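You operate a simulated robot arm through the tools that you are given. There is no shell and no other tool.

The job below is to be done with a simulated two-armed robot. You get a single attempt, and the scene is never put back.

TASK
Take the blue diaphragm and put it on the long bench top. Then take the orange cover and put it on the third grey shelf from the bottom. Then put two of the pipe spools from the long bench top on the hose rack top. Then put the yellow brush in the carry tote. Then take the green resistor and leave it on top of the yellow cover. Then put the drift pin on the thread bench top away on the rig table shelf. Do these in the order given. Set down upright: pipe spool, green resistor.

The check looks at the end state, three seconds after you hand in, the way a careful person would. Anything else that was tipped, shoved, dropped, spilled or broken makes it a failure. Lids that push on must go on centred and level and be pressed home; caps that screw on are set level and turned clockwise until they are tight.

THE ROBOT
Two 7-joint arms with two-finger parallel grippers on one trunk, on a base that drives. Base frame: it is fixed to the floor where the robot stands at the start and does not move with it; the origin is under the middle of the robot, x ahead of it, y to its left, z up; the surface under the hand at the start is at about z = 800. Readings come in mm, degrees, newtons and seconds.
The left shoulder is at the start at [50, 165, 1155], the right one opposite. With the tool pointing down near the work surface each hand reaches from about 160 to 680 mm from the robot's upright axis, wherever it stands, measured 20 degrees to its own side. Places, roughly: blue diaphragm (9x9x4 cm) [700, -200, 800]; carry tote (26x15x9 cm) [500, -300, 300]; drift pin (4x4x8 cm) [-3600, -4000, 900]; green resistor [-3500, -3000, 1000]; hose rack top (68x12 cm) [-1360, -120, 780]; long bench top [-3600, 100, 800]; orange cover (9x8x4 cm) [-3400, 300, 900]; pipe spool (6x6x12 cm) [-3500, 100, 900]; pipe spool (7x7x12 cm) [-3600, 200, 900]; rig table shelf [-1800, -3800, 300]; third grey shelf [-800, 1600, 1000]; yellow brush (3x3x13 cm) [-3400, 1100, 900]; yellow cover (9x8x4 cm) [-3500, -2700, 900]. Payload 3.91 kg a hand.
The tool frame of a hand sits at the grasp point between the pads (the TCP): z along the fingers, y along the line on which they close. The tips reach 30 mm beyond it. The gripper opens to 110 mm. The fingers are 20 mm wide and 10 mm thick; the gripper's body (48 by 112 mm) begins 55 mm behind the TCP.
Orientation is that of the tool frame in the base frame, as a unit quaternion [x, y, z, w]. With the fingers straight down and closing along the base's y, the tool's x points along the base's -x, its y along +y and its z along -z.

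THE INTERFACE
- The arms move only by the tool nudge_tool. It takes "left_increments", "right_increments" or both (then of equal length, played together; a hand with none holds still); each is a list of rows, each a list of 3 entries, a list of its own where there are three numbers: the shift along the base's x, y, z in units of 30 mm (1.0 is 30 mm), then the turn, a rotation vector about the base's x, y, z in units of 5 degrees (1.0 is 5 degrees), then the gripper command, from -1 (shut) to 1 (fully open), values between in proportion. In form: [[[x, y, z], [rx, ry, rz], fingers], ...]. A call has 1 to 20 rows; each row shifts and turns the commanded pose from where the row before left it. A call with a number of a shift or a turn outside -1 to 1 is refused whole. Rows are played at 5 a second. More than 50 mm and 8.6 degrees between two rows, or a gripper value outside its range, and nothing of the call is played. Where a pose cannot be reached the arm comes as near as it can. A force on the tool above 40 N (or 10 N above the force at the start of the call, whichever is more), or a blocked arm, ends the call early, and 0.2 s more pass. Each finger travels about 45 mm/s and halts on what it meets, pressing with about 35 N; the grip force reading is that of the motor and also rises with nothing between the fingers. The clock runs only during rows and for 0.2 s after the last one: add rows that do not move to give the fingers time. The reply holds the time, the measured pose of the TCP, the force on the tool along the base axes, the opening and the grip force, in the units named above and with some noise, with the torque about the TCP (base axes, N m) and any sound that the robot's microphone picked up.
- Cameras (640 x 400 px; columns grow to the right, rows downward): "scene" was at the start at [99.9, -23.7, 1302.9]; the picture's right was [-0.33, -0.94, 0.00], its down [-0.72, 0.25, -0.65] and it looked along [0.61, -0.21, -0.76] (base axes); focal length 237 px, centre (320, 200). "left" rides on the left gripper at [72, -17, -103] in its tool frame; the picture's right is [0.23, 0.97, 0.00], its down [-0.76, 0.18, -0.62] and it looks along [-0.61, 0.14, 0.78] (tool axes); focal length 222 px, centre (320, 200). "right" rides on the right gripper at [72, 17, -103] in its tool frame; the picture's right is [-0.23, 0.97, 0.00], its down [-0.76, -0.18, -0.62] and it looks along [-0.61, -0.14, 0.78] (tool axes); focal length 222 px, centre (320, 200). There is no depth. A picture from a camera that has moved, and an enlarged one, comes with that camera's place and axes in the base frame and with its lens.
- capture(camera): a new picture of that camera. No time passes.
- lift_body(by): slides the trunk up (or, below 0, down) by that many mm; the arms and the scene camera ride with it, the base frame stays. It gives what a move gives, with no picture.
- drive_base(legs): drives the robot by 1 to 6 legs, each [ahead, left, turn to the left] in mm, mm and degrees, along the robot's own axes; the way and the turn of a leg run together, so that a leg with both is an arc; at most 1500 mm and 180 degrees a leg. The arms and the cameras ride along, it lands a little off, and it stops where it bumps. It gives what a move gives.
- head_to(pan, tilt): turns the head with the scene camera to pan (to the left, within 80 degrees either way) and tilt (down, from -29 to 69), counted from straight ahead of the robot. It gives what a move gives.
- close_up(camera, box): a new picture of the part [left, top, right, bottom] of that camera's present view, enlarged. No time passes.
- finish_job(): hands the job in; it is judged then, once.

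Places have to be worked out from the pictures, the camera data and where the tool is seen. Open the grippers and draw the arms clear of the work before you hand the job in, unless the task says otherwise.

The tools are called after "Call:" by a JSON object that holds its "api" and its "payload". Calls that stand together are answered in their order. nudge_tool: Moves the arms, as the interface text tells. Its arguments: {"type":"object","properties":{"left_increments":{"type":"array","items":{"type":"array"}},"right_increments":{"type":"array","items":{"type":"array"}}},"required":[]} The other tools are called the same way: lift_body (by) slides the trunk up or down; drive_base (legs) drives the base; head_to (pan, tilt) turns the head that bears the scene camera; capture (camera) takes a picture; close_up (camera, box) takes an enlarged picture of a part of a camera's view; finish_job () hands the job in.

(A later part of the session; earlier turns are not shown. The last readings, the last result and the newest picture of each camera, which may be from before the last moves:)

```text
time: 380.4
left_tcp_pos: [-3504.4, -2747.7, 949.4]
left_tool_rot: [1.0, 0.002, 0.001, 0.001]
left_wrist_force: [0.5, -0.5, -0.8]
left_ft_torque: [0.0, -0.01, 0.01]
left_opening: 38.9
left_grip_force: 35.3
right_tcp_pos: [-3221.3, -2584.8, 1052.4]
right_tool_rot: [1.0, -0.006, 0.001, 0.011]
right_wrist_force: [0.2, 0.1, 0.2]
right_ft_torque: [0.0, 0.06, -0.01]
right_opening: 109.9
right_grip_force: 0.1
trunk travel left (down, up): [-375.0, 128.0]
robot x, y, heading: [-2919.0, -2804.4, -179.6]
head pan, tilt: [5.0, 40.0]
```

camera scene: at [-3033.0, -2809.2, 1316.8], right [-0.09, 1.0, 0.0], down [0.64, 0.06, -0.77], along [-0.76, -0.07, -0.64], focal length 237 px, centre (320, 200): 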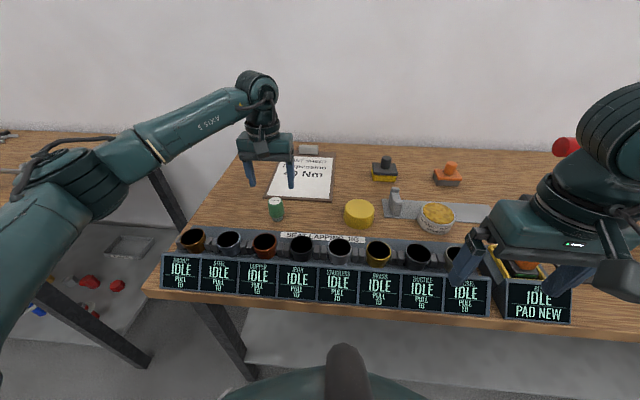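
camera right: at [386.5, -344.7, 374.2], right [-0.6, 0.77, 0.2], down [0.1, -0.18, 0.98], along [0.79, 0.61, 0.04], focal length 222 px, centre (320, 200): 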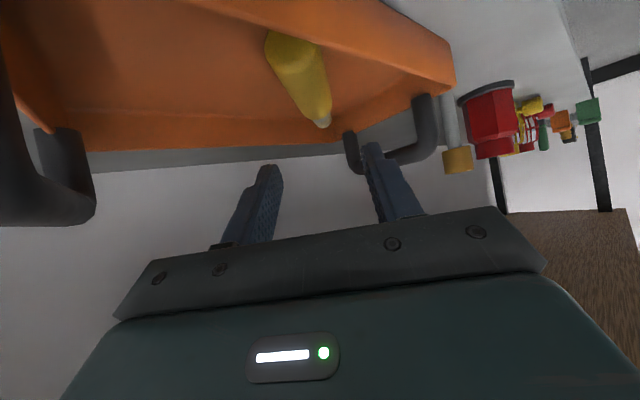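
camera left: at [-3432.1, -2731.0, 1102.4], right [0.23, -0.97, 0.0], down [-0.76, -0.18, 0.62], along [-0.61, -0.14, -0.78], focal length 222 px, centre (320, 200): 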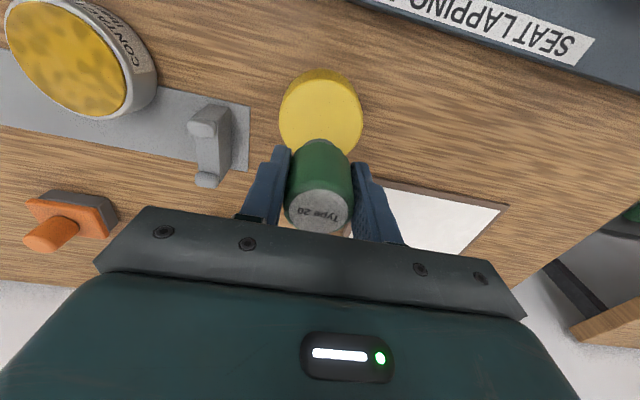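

No contact yet at 949; I go on in 1.5 mm steps.

Call:
{"api": "nudge_tool", "payload": {"left_increments": [[[0, 0, -0.05], [0, 0, 0], -1], [[0, 0, -0.05], [0, 0, 0], -1], [[0, 0, 0], [0, 0, 0], -1]]}}

Call:
{"api": "close_up", "payload": {"camera": "scene", "box": [310, 160, 410, 230]}}

```text
time: 381.2
left_tcp_pos: [-3505.4, -2749.2, 947.0]
left_tool_rot: [1.0, 0.001, 0.001, 0.001]
left_wrist_force: [-0.6, 0.5, 8.3]
left_ft_torque: [-0.07, 0.05, 0.03]
left_opening: 38.7
left_grip_force: 35.7
right_tcp_pos: [-3220.3, -2584.8, 1051.9]
right_tool_rot: [1.0, -0.005, 0.0, 0.011]
right_wrist_force: [0.4, 0.1, 0.0]
right_ft_torque: [0.03, -0.01, 0.0]
right_opening: 109.8
right_grip_force: 0.0
trunk travel left (down, up): [-375.0, 128.0]
robot x, y, heading: [-2915.9, -2805.1, -179.9]
head pan, tilt: [5.0, 40.0]
```

```text
5.71 times, centred on (360, 195) of scene
camera zoom: at [-3032.2, -2809.2, 1317.0], right [-0.09, 1.0, 0.0], down [0.64, 0.06, -0.77], along [-0.76, -0.07, -0.64], focal length 1355 px, centre (91, 229)
```

zoom: 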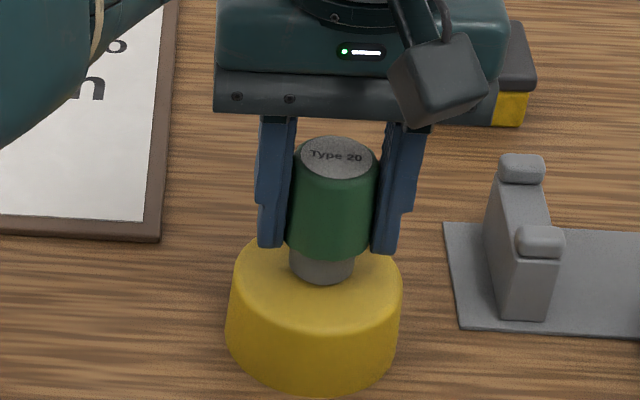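

Contact (8 N), resistor upright on the cover. I open slowly.

Call:
{"api": "nudge_tool", "payload": {"left_increments": [[[0, 0, 0.03], [0, 0, 0], -0.3], [[0, 0, 0], [0, 0, 0], -0.15], [[0, 0, 0], [0, 0, 0], 0.0], [[0, 0, 0], [0, 0, 0], 0.2], [[0, 0, 0], [0, 0, 0], 0.4], [[0, 0, 0], [0, 0, 0], 0.4]]}}

Call:
{"api": "close_up", "payload": {"camera": "scene", "box": [310, 160, 410, 230]}}

Call:
{"api": "capture", "payload": {"camera": "left"}}

```text
time: 382.6
left_tcp_pos: [-3506.8, -2748.6, 945.5]
left_tool_rot: [1.0, 0.002, 0.002, 0.0]
left_wrist_force: [0.6, 0.2, 0.4]
left_ft_torque: [0.03, 0.05, -0.01]
left_opening: 76.9
left_grip_force: 0.1
left hand out of reach, approached as far as the arm can: row 1
right_tcp_pos: [-3221.3, -2584.6, 1052.6]
right_tool_rot: [1.0, -0.006, 0.001, 0.01]
right_wrist_force: [-0.3, -0.5, -0.4]
right_ft_torque: [0.01, -0.01, -0.01]
right_opening: 110.1
right_grip_force: 0.1
trunk travel left (down, up): [-375.0, 128.0]
robot x, y, heading: [-2918.7, -2802.4, -179.9]
head pan, tilt: [5.0, 40.0]
```

```text
5.71 times, centred on (360, 195) of scene
camera zoom: at [-3033.0, -2809.2, 1316.8], right [-0.09, 1.0, 0.0], down [0.64, 0.06, -0.77], along [-0.76, -0.07, -0.64], focal length 1355 px, centre (91, 229)
```

zoom: 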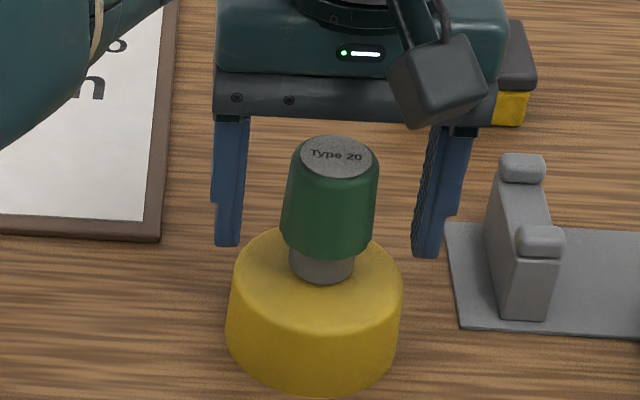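

```text
taken
camera left: at [-3432.6, -2731.0, 1051.3], right [0.23, -0.97, 0.0], down [-0.76, -0.18, 0.62], along [-0.61, -0.14, -0.78], focal length 222 px, centre (320, 200)
```

left: 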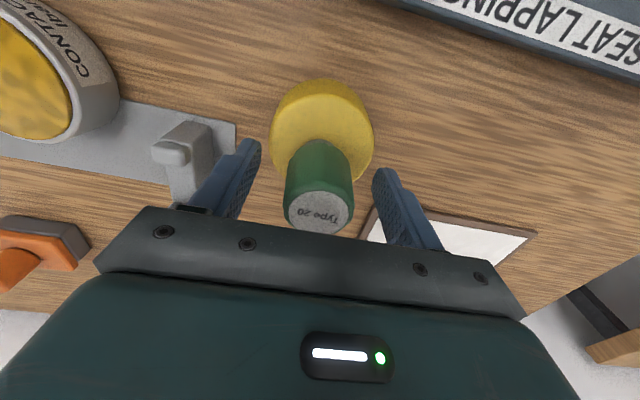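

The resistor stands upright on the cover. I raise the left hand straight up and then draw it back.

Call:
{"api": "nudge_tool", "payload": {"left_increments": [[[0, 0, 0.3], [0, 0, 0], 0.4], [[0, 0, 0.6], [0, 0, 0], 0.4], [[0, 0, 0.9], [0, 0, 0], 0.4], [[0, 0, 1], [0, 0, 0], 0.4], [[0, 0, 1], [0, 0, 0], 0.6], [[0.4, -0.4, 0.6], [0, 0, 0], 1], [[0.9, -0.6, 0], [0, 0, 0], 1], [[0.9, -0.6, 0], [0, 0, 0], 1], [[0.9, -0.6, 0], [0, 0, 0], 1], [[0.9, -0.6, 0], [0, 0, 0], 1], [[0.9, -0.6, 0], [0, 0, 0], 1], [[0.9, -0.6, 0], [0, 0, 0], 1], [[0.9, -0.6, 0], [0, 0, 0], 1], [[0, 0, 0], [0, 0, 0], 1]]}}

Call:
{"api": "capture", "payload": {"camera": "scene"}}

Call:
{"api": "close_up", "payload": {"camera": "scene", "box": [310, 160, 410, 230]}}

```text
time: 385.6
left_tcp_pos: [-3298.4, -2891.0, 1075.5]
left_tool_rot: [1.0, 0.002, 0.001, 0.0]
left_wrist_force: [0.4, 0.4, 0.8]
left_ft_torque: [0.0, 0.0, 0.02]
left_opening: 110.0
left_grip_force: 0.0
left hand out of reach, approached as far as the arm can: row 5
right_tcp_pos: [-3221.4, -2584.4, 1051.3]
right_tool_rot: [1.0, -0.005, 0.0, 0.01]
right_wrist_force: [-0.7, 0.7, -0.3]
right_ft_torque: [0.02, 0.02, 0.01]
right_opening: 110.1
right_grip_force: 0.1
trunk travel left (down, up): [-375.0, 128.0]
robot x, y, heading: [-2917.0, -2804.2, -179.8]
head pan, tilt: [5.0, 40.0]
```

```text
taken
camera scene: at [-3033.1, -2809.0, 1316.8], right [-0.09, 1.0, 0.0], down [0.64, 0.06, -0.77], along [-0.76, -0.07, -0.64], focal length 237 px, centre (320, 200)
```

scene: 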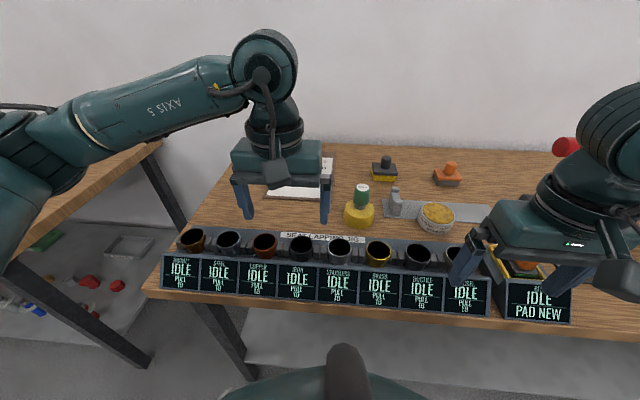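

```text
5.71 times, centred on (360, 195) of scene
camera zoom: at [-3033.1, -2809.0, 1316.8], right [-0.09, 1.0, 0.0], down [0.64, 0.06, -0.77], along [-0.76, -0.07, -0.64], focal length 1355 px, centre (91, 229)
```

zoom: 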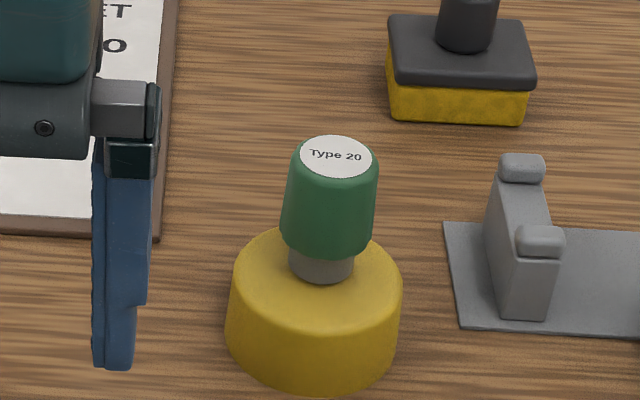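

The resistor is done. I back off and look south to the thread bench and the rig table.

Call:
{"api": "drive_base", "payload": {"legs": [[-280, 0, 0]]}}

Call:
{"api": "head_to", "payload": {"pan": 50, "tilt": 28}}

Call:
{"api": "capture", "payload": {"camera": "scene"}}

Call:
{"api": "head_to", "payload": {"pan": 80, "tilt": 28}}

Call:
{"api": "capture", "payload": {"camera": "scene"}}

```text
time: 387.5
left_tcp_pos: [-3021.1, -2888.6, 1076.1]
left_tool_rot: [1.0, 0.002, 0.0, 0.0]
left_wrist_force: [0.2, -0.3, -0.6]
left_ft_torque: [0.01, 0.01, -0.01]
left_opening: 109.7
left_grip_force: 0.1
right_tcp_pos: [-2943.9, -2584.2, 1051.6]
right_tool_rot: [1.0, -0.005, -0.001, 0.01]
right_wrist_force: [0.6, -0.3, -0.1]
right_ft_torque: [-0.01, 0.02, 0.04]
right_opening: 110.0
right_grip_force: 0.0
trunk travel left (down, up): [-375.0, 128.0]
robot x, y, heading: [-2639.0, -2803.1, -179.7]
head pan, tilt: [5.0, 40.0]
```

```text
time: 388.6
left_tcp_pos: [-3020.1, -2889.3, 1074.5]
left_tool_rot: [1.0, 0.003, 0.001, 0.0]
left_wrist_force: [-0.6, 0.0, 0.4]
left_ft_torque: [0.0, -0.02, -0.02]
left_opening: 109.8
left_grip_force: 0.1
right_tcp_pos: [-2944.8, -2583.9, 1050.7]
right_tool_rot: [1.0, -0.005, 0.001, 0.011]
right_wrist_force: [-0.4, -0.3, 0.6]
right_ft_torque: [-0.01, -0.02, 0.01]
right_opening: 109.8
right_grip_force: 0.0
trunk travel left (down, up): [-375.0, 128.0]
robot x, y, heading: [-2641.5, -2798.3, -179.6]
head pan, tilt: [50.0, 28.0]
```

```text
taken
camera scene: at [-2728.3, -2870.4, 1335.3], right [-0.77, 0.64, 0.0], down [0.3, 0.36, -0.88], along [-0.56, -0.68, -0.47], focal length 237 px, centre (320, 200)
```

scene: 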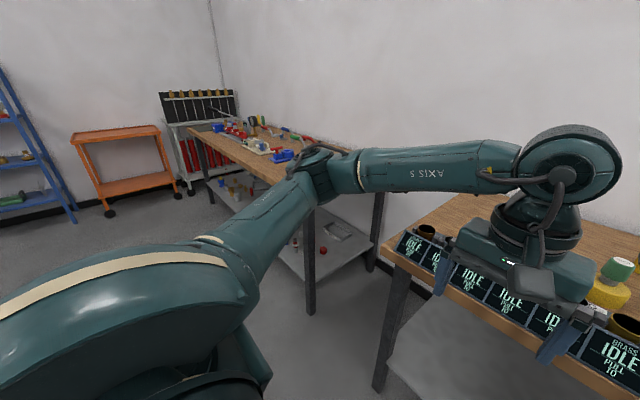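

```text
time: 389.6
left_tcp_pos: [-3020.3, -2889.0, 1075.6]
left_tool_rot: [1.0, 0.002, 0.001, 0.0]
left_wrist_force: [-0.9, -0.5, -0.8]
left_ft_torque: [0.01, 0.01, 0.02]
left_opening: 109.9
left_grip_force: 0.1
right_tcp_pos: [-2943.9, -2585.0, 1052.1]
right_tool_rot: [1.0, -0.005, 0.001, 0.01]
right_wrist_force: [0.1, -0.3, 0.6]
right_ft_torque: [0.02, -0.04, -0.02]
right_opening: 109.9
right_grip_force: 0.0
trunk travel left (down, up): [-375.0, 128.0]
robot x, y, heading: [-2637.2, -2802.5, -179.7]
head pan, tilt: [80.0, 28.0]
```

```text
taken
camera scene: at [-2685.4, -2890.1, 1335.3], right [-0.99, 0.17, 0.0], down [0.08, 0.46, -0.88], along [-0.15, -0.87, -0.47], focal length 237 px, centre (320, 200)
```

scene: 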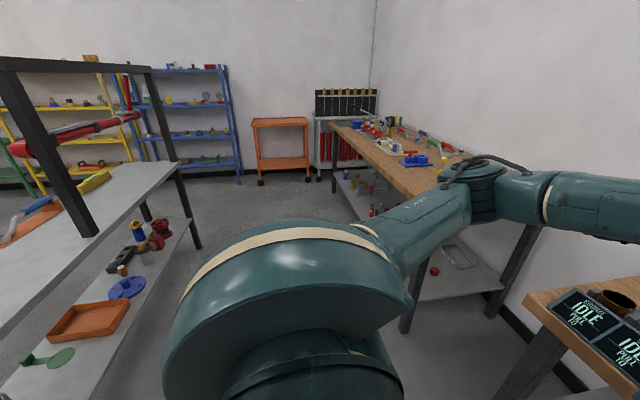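

The aisle to the thread bench is clear. I strafe left 1130 mm and look at the bench for the drift pin.

Call:
{"api": "drive_base", "payload": {"legs": [[0, 1130, 0]]}}

Call:
{"api": "head_to", "payload": {"pan": 0, "tilt": 32}}

Call:
{"api": "capture", "payload": {"camera": "scene"}}

Call:
{"api": "close_up", "payload": {"camera": "scene", "box": [210, 140, 420, 270]}}

```text
time: 399.8
left_tcp_pos: [-3012.7, -4025.9, 1075.7]
left_tool_rot: [1.0, 0.005, 0.001, 0.0]
left_wrist_force: [0.0, -0.1, 0.4]
left_ft_torque: [-0.01, 0.0, -0.05]
left_opening: 110.0
left_grip_force: 0.2
right_tcp_pos: [-2937.2, -3720.9, 1051.7]
right_tool_rot: [1.0, -0.002, 0.0, 0.011]
right_wrist_force: [0.2, -0.3, -0.4]
right_ft_torque: [-0.01, 0.0, 0.02]
right_opening: 109.9
right_grip_force: 0.1
trunk travel left (down, up): [-375.0, 128.0]
robot x, y, heading: [-2629.4, -3937.6, -179.7]
head pan, tilt: [80.0, 28.0]
```

```text
time: 401.4
left_tcp_pos: [-3011.9, -4025.5, 1074.2]
left_tool_rot: [1.0, 0.004, 0.001, 0.001]
left_wrist_force: [0.8, 0.5, 0.1]
left_ft_torque: [0.04, 0.02, -0.03]
left_opening: 110.1
left_grip_force: 0.0
right_tcp_pos: [-2936.3, -3721.7, 1052.9]
right_tool_rot: [1.0, -0.003, 0.001, 0.01]
right_wrist_force: [0.3, 0.1, -0.8]
right_ft_torque: [0.01, 0.04, -0.01]
right_opening: 109.8
right_grip_force: 0.0
trunk travel left (down, up): [-375.0, 128.0]
robot x, y, heading: [-2628.5, -3936.1, -179.2]
head pan, tilt: [0.0, 32.0]
```

```text
taken
camera scene: at [-2750.8, -3936.6, 1329.0], right [-0.01, 1.0, 0.0], down [0.53, 0.01, -0.85], along [-0.85, -0.01, -0.53], focal length 237 px, centre (320, 200)
```

scene: 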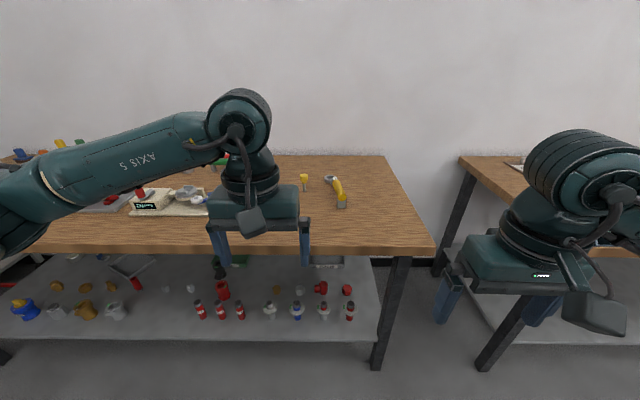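

```text
3.05 times, centred on (315, 205) of scene
camera zoom: at [-2750.8, -3936.6, 1329.0], right [-0.01, 1.0, 0.0], down [0.53, 0.01, -0.85], along [-0.85, -0.01, -0.53], focal length 722 px, centre (335, 185)
```

zoom: 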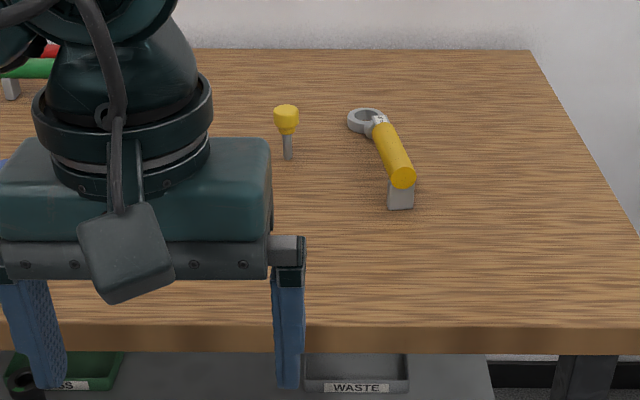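

The yellow-headed pin standing at about (-3580, -4008) fits the drift pin. I strafe right 95 mm, and tilt the left tool forward 40° for reach, then look closer.

Call:
{"api": "drive_base", "payload": {"legs": [[0, -95, 0]]}}

Call:
{"api": "nudge_tool", "payload": {"left_increments": [[[0, -0.6, 0], [0, 1, 0], 0.6], [[0, -0.6, 0], [0, 1, 0], 0.4], [[0, -0.6, 0], [0, 1, 0], 0.4], [[0, -0.6, 0], [0, 1, 0], 0.4], [[0, -0.6, 0], [0, 1, 0], 0.4], [[0, 0, 0], [0, 1, 0], 0.4], [[0, 0, 0], [0, 1, 0], 0.4], [[0, 0, 0], [0, 1, 0], 0.4], [[0, 0, 0], [0, 0, 0], 0.4]]}}

Call:
{"api": "drive_base", "payload": {"legs": [[200, 0, 0]]}}

Call:
{"api": "capture", "payload": {"camera": "scene"}}

Call:
{"api": "capture", "payload": {"camera": "left"}}

```text
time: 402.8
left_tcp_pos: [-3012.7, -3931.7, 1075.3]
left_tool_rot: [1.0, 0.004, 0.002, 0.001]
left_wrist_force: [-0.2, 0.2, 1.0]
left_ft_torque: [0.01, 0.01, -0.02]
left_opening: 109.9
left_grip_force: 0.1
right_tcp_pos: [-2936.6, -3627.9, 1051.9]
right_tool_rot: [1.0, -0.003, 0.0, 0.01]
right_wrist_force: [-0.2, 0.5, -0.4]
right_ft_torque: [-0.03, 0.0, -0.02]
right_opening: 110.2
right_grip_force: 0.1
trunk travel left (down, up): [-375.0, 128.0]
robot x, y, heading: [-2631.6, -3839.5, -179.4]
head pan, tilt: [0.0, 32.0]
```

```text
time: 404.8
left_tcp_pos: [-3012.7, -4022.2, 1076.0]
left_tool_rot: [0.94, 0.004, -0.341, -0.002]
left_wrist_force: [-0.5, -0.5, -1.1]
left_ft_torque: [-0.02, 0.02, -0.02]
left_opening: 76.7
left_grip_force: 0.1
right_tcp_pos: [-2937.7, -3626.2, 1053.2]
right_tool_rot: [1.0, -0.003, 0.001, 0.01]
right_wrist_force: [-0.6, -0.2, -0.2]
right_ft_torque: [-0.02, 0.01, 0.01]
right_opening: 109.9
right_grip_force: 0.0
trunk travel left (down, up): [-375.0, 128.0]
robot x, y, heading: [-2633.2, -3846.5, -179.7]
head pan, tilt: [0.0, 32.0]
```

```text
time: 406.4
left_tcp_pos: [-3213.3, -4023.5, 1074.7]
left_tool_rot: [0.94, 0.004, -0.34, -0.001]
left_wrist_force: [0.0, -1.3, -0.3]
left_ft_torque: [0.02, 0.01, 0.05]
left_opening: 77.0
left_grip_force: 0.0
right_tcp_pos: [-3138.0, -3628.8, 1052.3]
right_tool_rot: [1.0, -0.002, 0.001, 0.011]
right_wrist_force: [-0.4, -0.3, -0.2]
right_ft_torque: [-0.02, -0.03, 0.01]
right_opening: 109.9
right_grip_force: 0.0
trunk travel left (down, up): [-375.0, 128.0]
robot x, y, heading: [-2830.0, -3842.4, -178.8]
head pan, tilt: [0.0, 32.0]
```

```text
taken
camera scene: at [-2952.3, -3844.6, 1328.9], right [-0.01, 1.0, 0.0], down [0.53, 0.01, -0.85], along [-0.85, -0.01, -0.53], focal length 237 px, centre (320, 200)
```

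scene: 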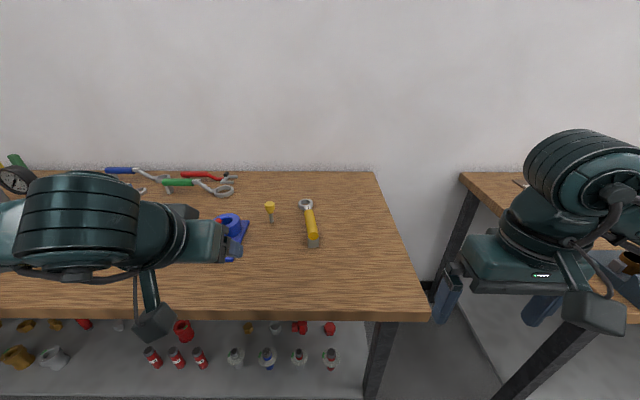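

```text
taken
camera left: at [-3091.0, -4006.6, 1110.2], right [0.18, -0.97, -0.15], down [-0.18, -0.18, 0.97], along [-0.97, -0.15, -0.21], focal length 222 px, centre (320, 200)
```

left: 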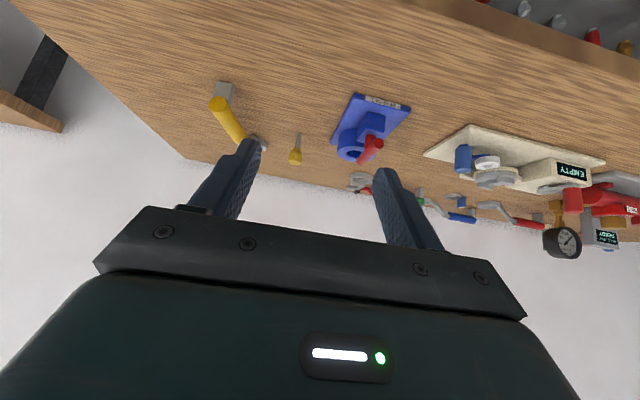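

Call:
{"api": "close_up", "payload": {"camera": "scene", "box": [220, 180, 340, 260]}}

Call:
{"api": "close_up", "payload": {"camera": "left", "box": [240, 90, 400, 190]}}

```text
5.00 times, centred on (280, 220) of scene
camera zoom: at [-2952.3, -3844.6, 1328.9], right [-0.01, 1.0, 0.0], down [0.53, 0.01, -0.85], along [-0.85, -0.01, -0.53], focal length 1185 px, centre (520, 100)
```

zoom: 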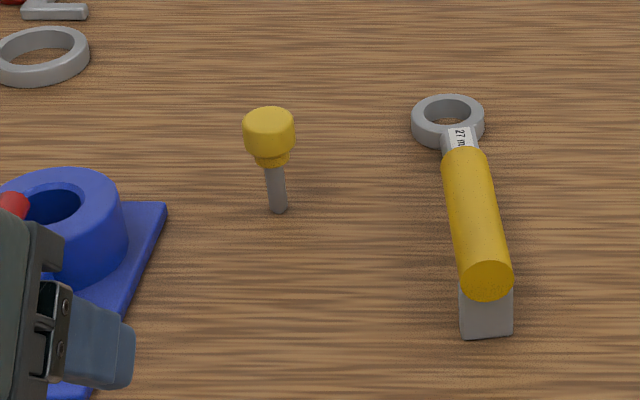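

```text
4.00 times, centred on (320, 140) of left
camera zoom: at [-3091.0, -4006.6, 1110.2], right [0.18, -0.97, -0.15], down [-0.18, -0.18, 0.97], along [-0.97, -0.15, -0.21], focal length 888 px, centre (320, 440)
```

zoom: 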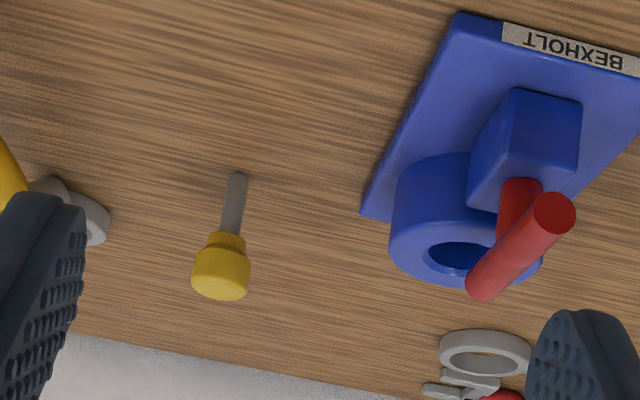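

The pin stands at about (-3567, -4008) on bench z≈861, its head between z 905 and 938. I drive ahead 65 mm and bring the tilted left hand to a pre-grasp point.

Call:
{"api": "drive_base", "payload": {"legs": [[65, 0, 0]]}}

Call:
{"api": "nudge_tool", "payload": {"left_increments": [[[-0.9, 0.06, 0], [0, 0, 0], 0.2], [[-1, 0.06, -0.2], [0, 0, 0], 0.2], [[-1, 0.06, -0.4], [0, 0, 0], 0.2], [[-1, 0.06, -0.4], [0, 0, 0], 0.2], [[-1, 0.06, -0.5], [0, 0, 0], 0.2], [[-1, 0.06, -0.5], [0, 0, 0], 0.2], [[-1, 0.06, -0.5], [0, 0, 0], 0.2], [[-0.9, 0.06, -0.5], [0, 0, 0], 0.2], [[0, 0, 0], [0, 0, 0], 0.2], [[0, 0, 0], [0, 0, 0], 0.2]]}}

Call:
{"api": "capture", "payload": {"camera": "left"}}

Call:
{"api": "capture", "payload": {"camera": "scene"}}

```text
time: 407.4
left_tcp_pos: [-3278.7, -4025.0, 1074.8]
left_tool_rot: [0.941, 0.004, -0.34, -0.002]
left_wrist_force: [-0.5, 0.5, -0.3]
left_ft_torque: [-0.02, -0.01, -0.01]
left_opening: 76.9
left_grip_force: 0.1
right_tcp_pos: [-3202.0, -3630.7, 1051.8]
right_tool_rot: [1.0, -0.002, 0.001, 0.01]
right_wrist_force: [0.5, 0.4, -0.6]
right_ft_torque: [0.05, -0.01, 0.02]
right_opening: 109.9
right_grip_force: 0.0
trunk travel left (down, up): [-375.0, 128.0]
robot x, y, heading: [-2894.7, -3845.4, -179.5]
head pan, tilt: [0.0, 32.0]
```

```text
time: 409.6
left_tcp_pos: [-3512.3, -4009.8, 985.1]
left_tool_rot: [0.94, 0.004, -0.341, -0.001]
left_wrist_force: [0.6, -0.5, -0.3]
left_ft_torque: [0.0, 0.01, -0.03]
left_opening: 66.1
left_grip_force: 0.1
right_tcp_pos: [-3201.1, -3629.4, 1050.5]
right_tool_rot: [1.0, -0.003, 0.001, 0.011]
right_wrist_force: [-0.2, 0.7, 0.3]
right_ft_torque: [0.03, 0.01, -0.03]
right_opening: 110.1
right_grip_force: 0.1
trunk travel left (down, up): [-375.0, 128.0]
robot x, y, heading: [-2896.6, -3846.6, -179.4]
head pan, tilt: [0.0, 32.0]
```

```text
taken
camera left: at [-3389.7, -3992.6, 1020.8], right [0.18, -0.97, -0.15], down [-0.18, -0.18, 0.97], along [-0.97, -0.15, -0.21], focal length 222 px, centre (320, 200)
```

left: 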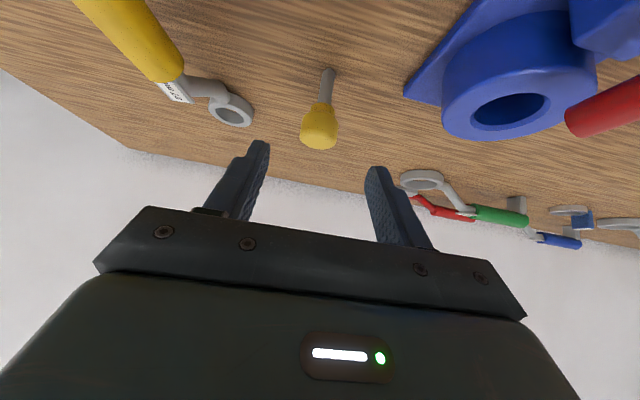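

```text
taken
camera scene: at [-3016.6, -3845.1, 1329.0], right [-0.01, 1.0, 0.0], down [0.53, 0.0, -0.85], along [-0.85, -0.01, -0.53], focal length 237 px, centre (320, 200)
```

scene: 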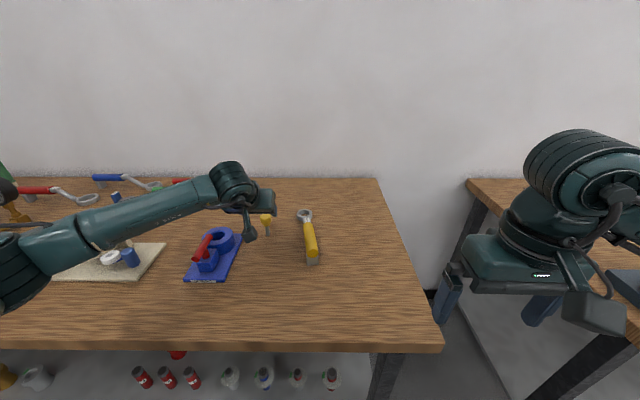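

The pin head is aligned at (-3566, -4010). I slide in along the finger axis to it and check before closing.

Call:
{"api": "nudge_tool", "payload": {"left_increments": [[[-0.5, 0, -0.55], [0, 0, 0], 0.2], [[-0.5, 0, -0.6], [0, 0, 0], 0.2], [[-0.45, 0, -0.55], [0, 0, 0], 0.2], [[0, 0, 0], [0, 0, 0], 0.2], [[0, 0, 0], [0, 0, 0], 0.2]]}}

Call:
{"api": "capture", "payload": {"camera": "left"}}

Call:
{"api": "close_up", "payload": {"camera": "scene", "box": [200, 180, 340, 280]}}

```text
time: 410.8
left_tcp_pos: [-3554.7, -4009.9, 935.3]
left_tool_rot: [0.94, 0.004, -0.342, -0.001]
left_wrist_force: [0.5, 0.1, -0.2]
left_ft_torque: [0.01, 0.01, -0.02]
left_opening: 66.0
left_grip_force: 0.1
right_tcp_pos: [-3201.9, -3630.1, 1052.4]
right_tool_rot: [1.0, -0.002, 0.001, 0.009]
right_wrist_force: [0.6, -0.3, 0.0]
right_ft_torque: [0.01, -0.03, -0.03]
right_opening: 110.1
right_grip_force: 0.0
trunk travel left (down, up): [-375.0, 128.0]
robot x, y, heading: [-2893.8, -3845.6, -179.7]
head pan, tilt: [0.0, 32.0]
```

```text
taken
camera left: at [-3433.0, -3992.9, 969.5], right [0.18, -0.97, -0.15], down [-0.18, -0.18, 0.97], along [-0.97, -0.15, -0.21], focal length 222 px, centre (320, 200)
```

left: 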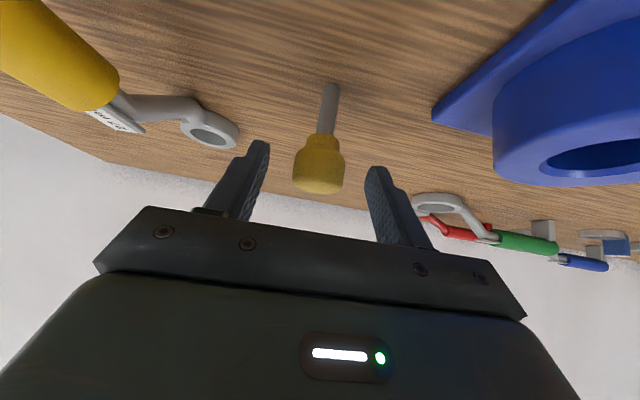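

```text
4.00 times, centred on (270, 230) of scene
camera zoom: at [-3016.6, -3845.2, 1329.0], right [-0.01, 1.0, 0.0], down [0.53, 0.0, -0.85], along [-0.85, -0.01, -0.53], focal length 948 px, centre (520, 80)
```

zoom: 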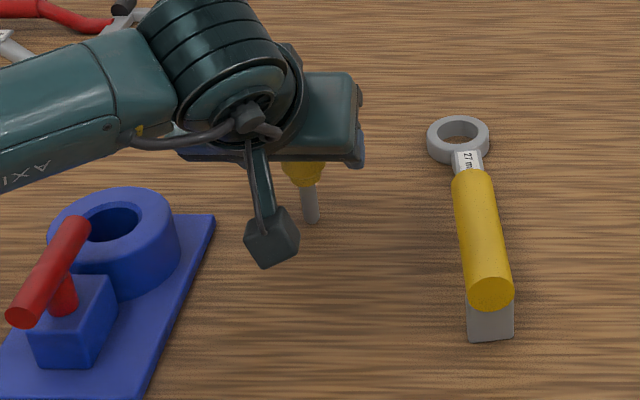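

The head sits between the fingers, centred. I go 5 mm further in and close slowly.

Call:
{"api": "nudge_tool", "payload": {"left_increments": [[[-0.1, 0, -0.12], [0, 0, 0], 0.0], [[0, 0, 0], [0, 0, 0], -0.15], [[0, 0, 0], [0, 0, 0], -0.3], [[0, 0, 0], [0, 0, 0], -0.4], [[0, 0, 0], [0, 0, 0], -0.5], [[0, 0, 0], [0, 0, 0], -1], [[0, 0, 0], [0, 0, 0], -1], [[0, 0, 0], [0, 0, 0], -1]]}}

Call:
{"api": "capture", "payload": {"camera": "left"}}

```text
time: 412.6
left_tcp_pos: [-3558.1, -4011.2, 930.9]
left_tool_rot: [0.94, 0.003, -0.341, -0.002]
left_wrist_force: [-0.5, 0.2, -0.6]
left_ft_torque: [-0.02, -0.02, -0.02]
left_opening: 30.5
left_grip_force: 34.6
right_tcp_pos: [-3201.6, -3628.7, 1052.0]
right_tool_rot: [1.0, -0.003, 0.001, 0.011]
right_wrist_force: [0.5, -1.0, 0.1]
right_ft_torque: [0.0, -0.02, 0.01]
right_opening: 110.2
right_grip_force: 0.0
trunk travel left (down, up): [-375.0, 128.0]
robot x, y, heading: [-2898.9, -3841.7, -179.5]
head pan, tilt: [0.0, 32.0]
```

```text
taken
camera left: at [-3436.0, -3993.0, 965.9], right [0.18, -0.97, -0.15], down [-0.18, -0.18, 0.97], along [-0.97, -0.15, -0.21], focal length 222 px, centre (320, 200)
```

left: 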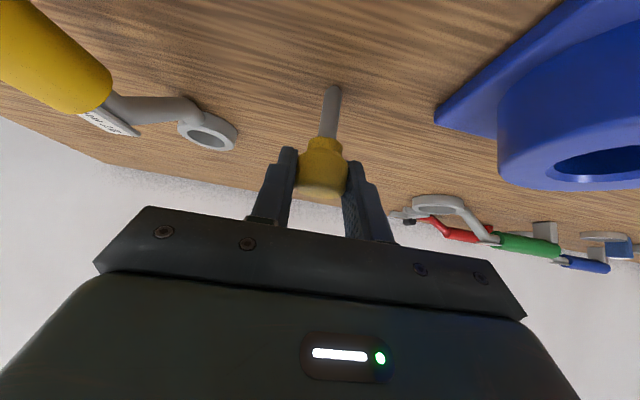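

Gripped at 30.5 mm. I lift slowly, then draw back toward the robot.

Call:
{"api": "nudge_tool", "payload": {"left_increments": [[[0, 0, 0.1], [0, 0, 0], -1], [[0, 0, 0.2], [0, 0, 0], -1], [[0, 0, 0.3], [0, 0, 0], -1], [[0, 0, 0.5], [0, 0, 0], -1], [[0, 0, 0.6], [0, 0, 0], -1], [[0, 0, 0.7], [0, 0, 0], -1], [[0.2, 0, 0.7], [0, 0, 0], -1], [[0.4, 0, 0.6], [0, 0, 0], -1], [[0.6, 0, 0.4], [0, 0, 0], -1], [[0.8, 0, 0], [0, 0, 0], -1], [[0.8, 0, 0], [0, 0, 0], -1], [[0.8, 0, 0], [0, 0, 0], -1], [[0.8, 0, 0], [0, 0, 0], -1], [[0.8, 0, 0], [0, 0, 0], -1], [[0.6, 0, 0], [0, 0, 0], -1], [[0.3, 0, 0], [0, 0, 0], -1], [[0, 0, 0], [0, 0, 0], -1]]}}

Call:
{"api": "capture", "payload": {"camera": "left"}}

Call:
{"api": "capture", "payload": {"camera": "scene"}}

```text
time: 416.2
left_tcp_pos: [-3375.2, -4010.0, 1052.0]
left_tool_rot: [0.94, 0.005, -0.34, -0.001]
left_wrist_force: [0.2, -0.5, -0.5]
left_ft_torque: [0.01, 0.0, 0.02]
left_opening: 30.1
left_grip_force: 35.3
right_tcp_pos: [-3200.8, -3630.6, 1052.3]
right_tool_rot: [1.0, -0.002, 0.001, 0.011]
right_wrist_force: [0.0, -0.4, -0.1]
right_ft_torque: [-0.01, 0.0, -0.01]
right_opening: 110.1
right_grip_force: 0.1
trunk travel left (down, up): [-375.0, 128.0]
robot x, y, heading: [-2898.6, -3847.4, -179.6]
head pan, tilt: [0.0, 32.0]
```

```text
taken
camera left: at [-3252.7, -3992.0, 1088.4], right [0.18, -0.97, -0.15], down [-0.18, -0.18, 0.97], along [-0.97, -0.15, -0.21], focal length 222 px, centre (320, 200)
```

left: 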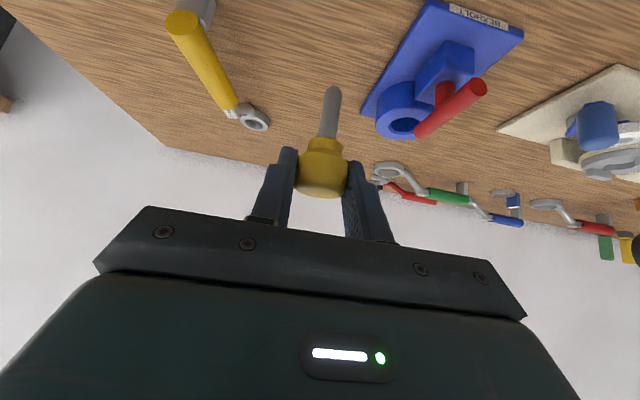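

```text
taken
camera scene: at [-3016.7, -3845.2, 1329.0], right [-0.01, 1.0, 0.0], down [0.53, 0.01, -0.85], along [-0.85, -0.01, -0.53], focal length 237 px, centre (320, 200)
```

scene: 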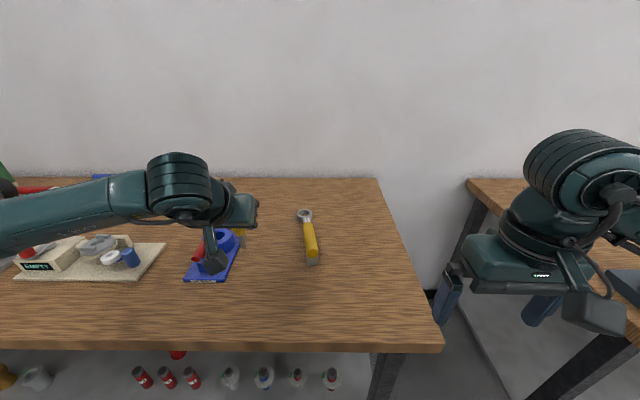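

The pin is held. I pull the left hand in closer, back off 300 mm, and turn around to face the rig table.

Call:
{"api": "nudge_tool", "payload": {"left_increments": [[[0.5, 0, 0], [0, 0, 0], -1], [[0.8, 0, 0], [0, 0, 0], -1], [[0.8, 0, 0], [0, 0, 0], -1], [[0.8, 0, 0], [0, 0, 0], -1], [[0.5, 0, 0], [0, 0, 0], -1], [[0, 0, 0], [0, 0, 0], -1]]}}

Call:
{"api": "drive_base", "payload": {"legs": [[-290, 0, 0], [0, 0, 90]]}}

Call:
{"api": "head_to", "payload": {"pan": 70, "tilt": 35}}

Call:
{"api": "capture", "payload": {"camera": "scene"}}

```text
time: 417.6
left_tcp_pos: [-3276.5, -4008.4, 1054.9]
left_tool_rot: [0.94, 0.003, -0.34, -0.002]
left_wrist_force: [0.0, -0.6, -0.5]
left_ft_torque: [-0.03, -0.05, 0.0]
left_opening: 30.2
left_grip_force: 35.0
left hand out of reach, approached as far as the arm can: row 5
right_tcp_pos: [-3201.6, -3628.9, 1051.3]
right_tool_rot: [1.0, -0.004, 0.0, 0.01]
right_wrist_force: [0.2, 0.3, 0.0]
right_ft_torque: [-0.01, 0.0, 0.01]
right_opening: 110.2
right_grip_force: 0.1
trunk travel left (down, up): [-375.0, 128.0]
robot x, y, heading: [-2891.5, -3850.0, -179.2]
head pan, tilt: [0.0, 32.0]
```

```text
time: 423.5
left_tcp_pos: [-2440.7, -4224.7, 1055.2]
left_tool_rot: [0.66, 0.67, -0.24, 0.24]
left_wrist_force: [-0.5, -0.1, -1.3]
left_ft_torque: [0.0, 0.0, 0.01]
left_opening: 30.5
left_grip_force: 35.4
right_tcp_pos: [-2818.7, -4152.2, 1051.8]
right_tool_rot: [0.707, 0.707, 0.009, 0.005]
right_wrist_force: [0.0, -0.4, 0.6]
right_ft_torque: [0.0, 0.01, 0.0]
right_opening: 110.1
right_grip_force: 0.1
trunk travel left (down, up): [-375.0, 128.0]
robot x, y, heading: [-2601.4, -3841.9, -88.8]
head pan, tilt: [0.0, 32.0]
```

```text
time: 424.9
left_tcp_pos: [-2439.7, -4224.4, 1054.3]
left_tool_rot: [0.66, 0.67, -0.241, 0.24]
left_wrist_force: [0.9, 0.2, -0.8]
left_ft_torque: [0.02, -0.01, -0.03]
left_opening: 30.4
left_grip_force: 34.9
right_tcp_pos: [-2819.9, -4151.2, 1052.0]
right_tool_rot: [0.706, 0.708, 0.008, 0.008]
right_wrist_force: [-0.3, 0.3, 0.6]
right_ft_torque: [-0.02, 0.0, 0.02]
right_opening: 110.0
right_grip_force: 0.1
trunk travel left (down, up): [-375.0, 128.0]
robot x, y, heading: [-2603.4, -3843.0, -88.8]
head pan, tilt: [70.0, 35.0]
```

```text
taken
camera scene: at [-2523.3, -3899.8, 1324.4], right [-0.33, -0.95, 0.0], down [-0.54, 0.19, -0.82], along [0.77, -0.27, -0.57], focal length 237 px, centre (320, 200)
```

scene: 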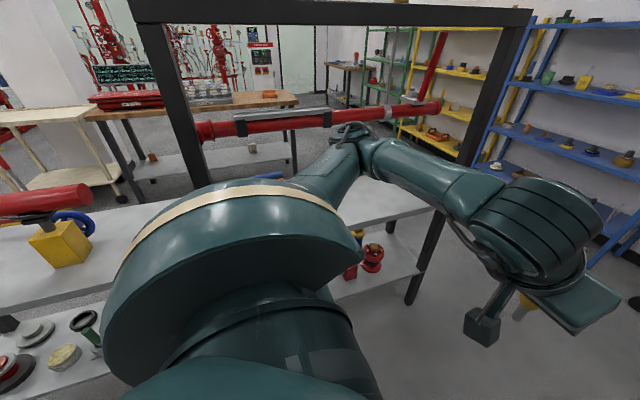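

The rig table's west edge is at x≈-1970 with a tall frame on top. I shift 80 mm away from it, then finish the turn to face it.

Call:
{"api": "drive_base", "payload": {"legs": [[0, -80, 0], [0, 0, 89]]}}

Call:
{"api": "head_to", "payload": {"pan": 0, "tilt": 35}}

Call:
{"api": "capture", "payload": {"camera": "scene"}}

```text
time: 430.0
left_tcp_pos: [-2300.0, -3689.8, 1054.7]
left_tool_rot: [0.005, 0.94, -0.005, 0.34]
left_wrist_force: [0.3, 0.3, -0.6]
left_ft_torque: [-0.03, 0.0, -0.02]
left_opening: 30.4
left_grip_force: 35.0
right_tcp_pos: [-2383.1, -4068.4, 1052.8]
right_tool_rot: [0.013, 1.0, 0.011, -0.001]
right_wrist_force: [-0.2, 0.1, 0.5]
right_ft_torque: [0.03, 0.01, -0.01]
right_opening: 109.8
right_grip_force: 0.0
trunk travel left (down, up): [-375.0, 128.0]
robot x, y, heading: [-2686.5, -3847.1, -0.5]
head pan, tilt: [70.0, 35.0]
```

```text
time: 431.4
left_tcp_pos: [-2298.9, -3689.1, 1053.4]
left_tool_rot: [0.006, 0.94, -0.006, 0.341]
left_wrist_force: [0.3, 1.0, -0.4]
left_ft_torque: [0.0, 0.02, 0.0]
left_opening: 30.5
left_grip_force: 34.8
right_tcp_pos: [-2381.4, -4067.1, 1051.4]
right_tool_rot: [0.014, 1.0, 0.011, 0.0]
right_wrist_force: [0.2, 0.5, -0.9]
right_ft_torque: [0.01, 0.04, 0.01]
right_opening: 109.8
right_grip_force: 0.2
trunk travel left (down, up): [-375.0, 128.0]
robot x, y, heading: [-2686.5, -3844.6, -0.4]
head pan, tilt: [0.0, 35.0]
```

```text
taken
camera scene: at [-2569.2, -3844.3, 1324.3], right [-0.01, -1.0, 0.0], down [-0.57, 0.01, -0.82], along [0.82, -0.01, -0.57], focal length 237 px, centre (320, 200)
```

scene: 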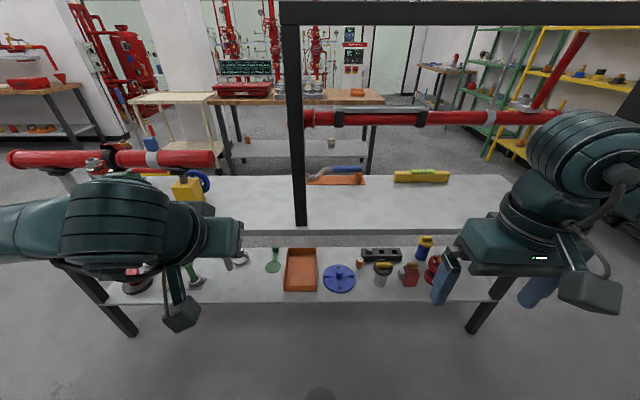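

Call:
{"api": "close_up", "payload": {"camera": "scene", "box": [90, 225, 330, 320]}}

Call:
{"api": "close_up", "payload": {"camera": "scene", "box": [280, 225, 520, 320]}}

```text
2.67 times, centred on (210, 272) of scene
camera zoom: at [-2569.2, -3844.3, 1324.3], right [-0.01, -1.0, 0.0], down [-0.57, 0.01, -0.82], along [0.82, -0.01, -0.57], focal length 632 px, centre (613, 7)
```

zoom: 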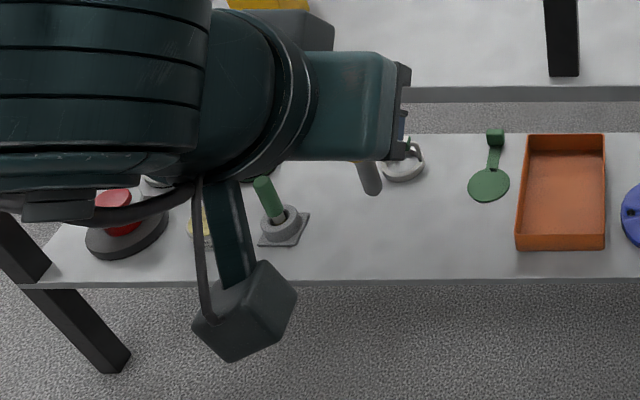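

```text
2.67 times, centred on (400, 272) of scene
camera zoom: at [-2569.2, -3844.3, 1324.3], right [-0.01, -1.0, 0.0], down [-0.57, 0.01, -0.82], along [0.82, -0.01, -0.57], focal length 632 px, centre (107, 7)
```

zoom: 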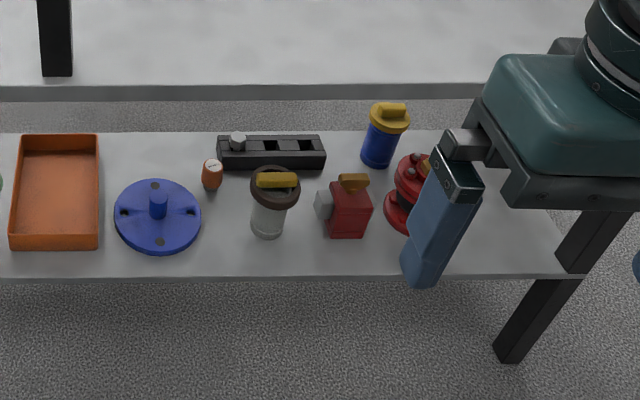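

The lower shelf has a free patch near (-1838, -3465), about 100 mm from its front edge. I lower the trunk, tuck the right hand, and strafe left 180 mm.

Call:
{"api": "lift_body", "payload": {"by": -365}}

Call:
{"api": "nudge_tool", "payload": {"right_increments": [[[-0.5, -0.6, 0], [0, 0, 0], 1], [[-0.5, -0.6, 0], [0, 0, 0], 1], [[-0.5, -0.6, 0], [0, 0, 0], 1], [[-0.4, -0.6, 0], [0, 0, 0], 1], [[0, -0.6, 0], [0, 0, 0], 1], [[0, 0, 0], [0, 0, 0], 1]]}}

Call:
{"api": "drive_base", "payload": {"legs": [[0, 180, 0.4]]}}

Call:
{"api": "head_to", "payload": {"pan": 8, "tilt": 30}}

Call:
{"api": "capture", "payload": {"camera": "scene"}}

Call:
{"api": "capture", "payload": {"camera": "left"}}

```text
time: 435.0
left_tcp_pos: [-2298.6, -3691.4, 690.2]
left_tool_rot: [0.005, 0.94, -0.004, 0.34]
left_wrist_force: [0.9, -0.3, -1.0]
left_ft_torque: [0.02, 0.0, -0.03]
left_opening: 30.3
left_grip_force: 35.1
right_tcp_pos: [-2382.9, -4067.7, 687.1]
right_tool_rot: [0.013, 1.0, 0.011, 0.0]
right_wrist_force: [-0.6, -0.5, -0.1]
right_ft_torque: [-0.01, -0.03, 0.02]
right_opening: 110.0
right_grip_force: 0.1
trunk travel left (down, up): [-10.0, 493.0]
robot x, y, heading: [-2684.8, -3841.3, -0.7]
head pan, tilt: [0.0, 35.0]
```

```text
time: 436.4
left_tcp_pos: [-2299.0, -3689.8, 690.0]
left_tool_rot: [0.005, 0.94, -0.005, 0.341]
left_wrist_force: [0.2, 0.0, -1.3]
left_ft_torque: [0.03, 0.0, 0.01]
left_opening: 30.2
left_grip_force: 35.1
right_tcp_pos: [-2441.4, -4158.6, 687.4]
right_tool_rot: [0.013, 1.0, 0.01, -0.001]
right_wrist_force: [0.5, 0.7, -0.2]
right_ft_torque: [-0.02, 0.02, -0.01]
right_opening: 110.0
right_grip_force: 0.1
trunk travel left (down, up): [-10.0, 493.0]
robot x, y, heading: [-2682.5, -3842.8, -0.3]
head pan, tilt: [0.0, 35.0]
```

```text
time: 438.6
left_tcp_pos: [-2297.6, -3508.3, 690.2]
left_tool_rot: [0.003, 0.941, -0.004, 0.339]
left_wrist_force: [-1.0, 0.4, -1.3]
left_ft_torque: [0.0, 0.0, 0.05]
left_opening: 30.1
left_grip_force: 35.0
right_tcp_pos: [-2437.3, -3976.8, 687.3]
right_tool_rot: [0.01, 1.0, 0.011, -0.001]
right_wrist_force: [-0.2, 0.4, -0.5]
right_ft_torque: [0.0, -0.02, 0.0]
right_opening: 110.1
right_grip_force: 0.1
trunk travel left (down, up): [-10.0, 493.0]
robot x, y, heading: [-2683.6, -3662.3, -0.3]
head pan, tilt: [0.0, 35.0]
```

```text
time: 439.3
left_tcp_pos: [-2298.3, -3508.8, 689.4]
left_tool_rot: [0.004, 0.94, -0.005, 0.34]
left_wrist_force: [-0.5, -0.6, -1.0]
left_ft_torque: [-0.04, -0.02, 0.0]
left_opening: 30.3
left_grip_force: 34.7
right_tcp_pos: [-2437.9, -3977.0, 687.6]
right_tool_rot: [0.011, 1.0, 0.01, -0.001]
right_wrist_force: [-0.2, -0.1, -0.2]
right_ft_torque: [0.01, 0.0, -0.01]
right_opening: 110.0
right_grip_force: 0.0
trunk travel left (down, up): [-10.0, 493.0]
robot x, y, heading: [-2683.2, -3663.8, -0.2]
head pan, tilt: [8.0, 30.0]
```

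```text
taken
camera scene: at [-2566.2, -3651.3, 967.1], right [0.13, -0.99, 0.0], down [-0.5, -0.07, -0.87], along [0.86, 0.11, -0.5], focal length 237 px, centre (320, 200)
```

scene: 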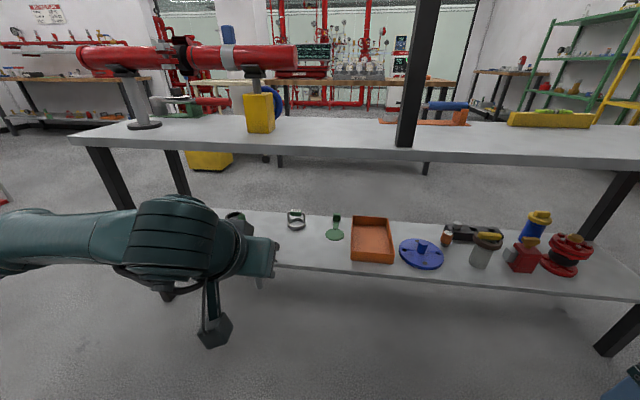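

```text
taken
camera left: at [-2420.1, -3524.3, 725.0], right [-0.17, 0.97, -0.15], down [0.19, 0.18, 0.97], along [0.97, 0.13, -0.21], focal length 222 px, centre (320, 200)
```

left: 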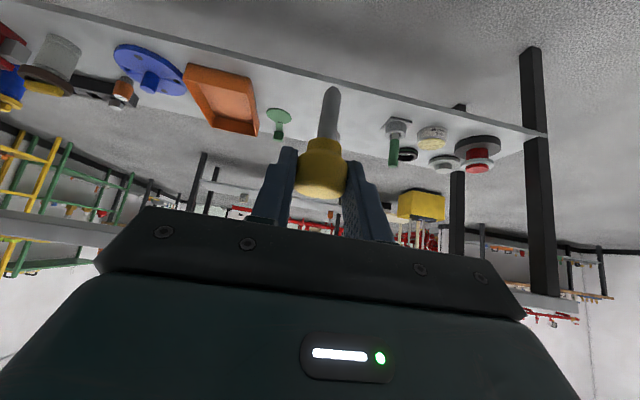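

The shelf is at z≈289; the free spot is about (-1833, -3460). I lower the left hand to z≈440 in front of the table, shifting it 48 mm left.

Call:
{"api": "nudge_tool", "payload": {"left_increments": [[[0, 0.2, -0.5], [0, 0, 0], -1], [[0, 0.3, -0.8], [0, 0, 0], -1], [[0, 0.3, -0.8], [0, 0, 0], -1], [[0, 0.3, -0.8], [0, 0, 0], -1], [[0, 0.3, -0.8], [0, 0, 0], -1], [[0, 0.2, -0.8], [0, 0, 0], -1], [[0, 0, -0.8], [0, 0, 0], -1], [[0, 0, -0.8], [0, 0, 0], -1], [[0, 0, -0.8], [0, 0, 0], -1], [[0, 0, -0.8], [0, 0, 0], -1], [[0, 0, -0.6], [0, 0, 0], -1], [[0, 0, 0], [0, 0, 0], -1]]}}

Call:
{"api": "drive_base", "payload": {"legs": [[320, 0, 0]]}}

Call:
{"api": "head_to", "payload": {"pan": 20, "tilt": 45}}

Call:
{"api": "capture", "payload": {"camera": "scene"}}

Call:
{"api": "capture", "payload": {"camera": "left"}}

```text
time: 441.9
left_tcp_pos: [-2290.8, -3462.3, 496.6]
left_tool_rot: [0.003, 0.94, -0.004, 0.341]
left_wrist_force: [0.8, 0.1, -0.5]
left_ft_torque: [-0.02, -0.03, 0.0]
left_opening: 30.0
left_grip_force: 35.2
left hand out of reach, approached as far as the arm can: row 1, 2, 9, 10, 11
right_tcp_pos: [-2438.2, -3976.9, 686.5]
right_tool_rot: [0.01, 1.0, 0.011, -0.001]
right_wrist_force: [0.2, 0.1, -0.5]
right_ft_torque: [0.0, 0.0, 0.01]
right_opening: 110.1
right_grip_force: 0.0
trunk travel left (down, up): [-10.0, 493.0]
robot x, y, heading: [-2684.6, -3663.8, -0.3]
head pan, tilt: [8.0, 30.0]
```

```text
time: 444.0
left_tcp_pos: [-1969.0, -3465.5, 496.1]
left_tool_rot: [0.004, 0.94, -0.005, 0.34]
left_wrist_force: [-0.9, 0.4, -1.1]
left_ft_torque: [0.02, 0.0, -0.02]
left_opening: 30.1
left_grip_force: 34.4
right_tcp_pos: [-2117.9, -3979.3, 686.9]
right_tool_rot: [0.01, 1.0, 0.011, -0.001]
right_wrist_force: [-0.2, 0.0, 0.3]
right_ft_torque: [0.03, 0.02, 0.01]
right_opening: 110.1
right_grip_force: 0.0
trunk travel left (down, up): [-10.0, 493.0]
robot x, y, heading: [-2361.6, -3662.2, -0.6]
head pan, tilt: [8.0, 30.0]
```

```text
time: 444.8
left_tcp_pos: [-1971.2, -3465.3, 495.0]
left_tool_rot: [0.004, 0.94, -0.004, 0.341]
left_wrist_force: [0.4, 0.5, -0.5]
left_ft_torque: [0.0, -0.01, 0.01]
left_opening: 30.5
left_grip_force: 35.3
right_tcp_pos: [-2117.3, -3977.5, 686.8]
right_tool_rot: [0.01, 1.0, 0.011, -0.001]
right_wrist_force: [0.4, 0.2, -0.7]
right_ft_torque: [0.03, -0.01, -0.01]
right_opening: 110.1
right_grip_force: 0.0
trunk travel left (down, up): [-10.0, 493.0]
robot x, y, heading: [-2360.6, -3666.0, -0.3]
head pan, tilt: [20.0, 45.0]
```

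```text
taken
camera scene: at [-2258.8, -3638.0, 944.6], right [0.34, -0.94, 0.0], down [-0.67, -0.24, -0.71], along [0.67, 0.24, -0.71], focal length 237 px, centre (320, 200)
```

scene: 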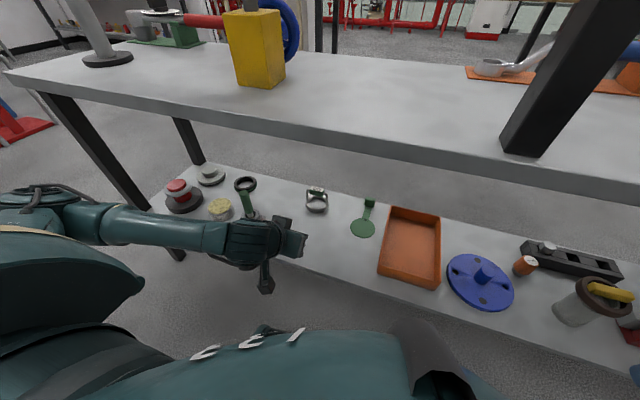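

```text
taken
camera left: at [-2092.3, -3480.9, 530.6], right [-0.17, 0.97, -0.15], down [0.19, 0.18, 0.97], along [0.97, 0.13, -0.21], focal length 222 px, centre (320, 200)
```

left: 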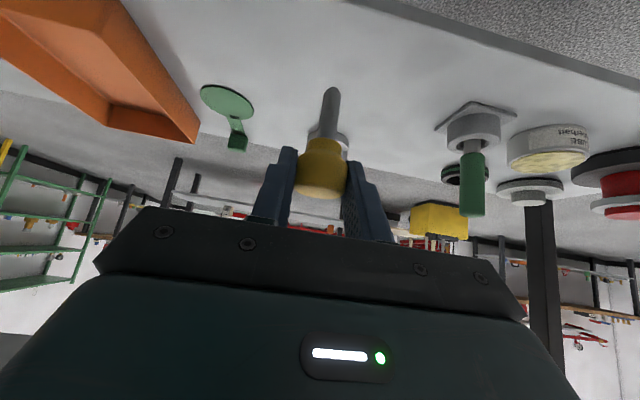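

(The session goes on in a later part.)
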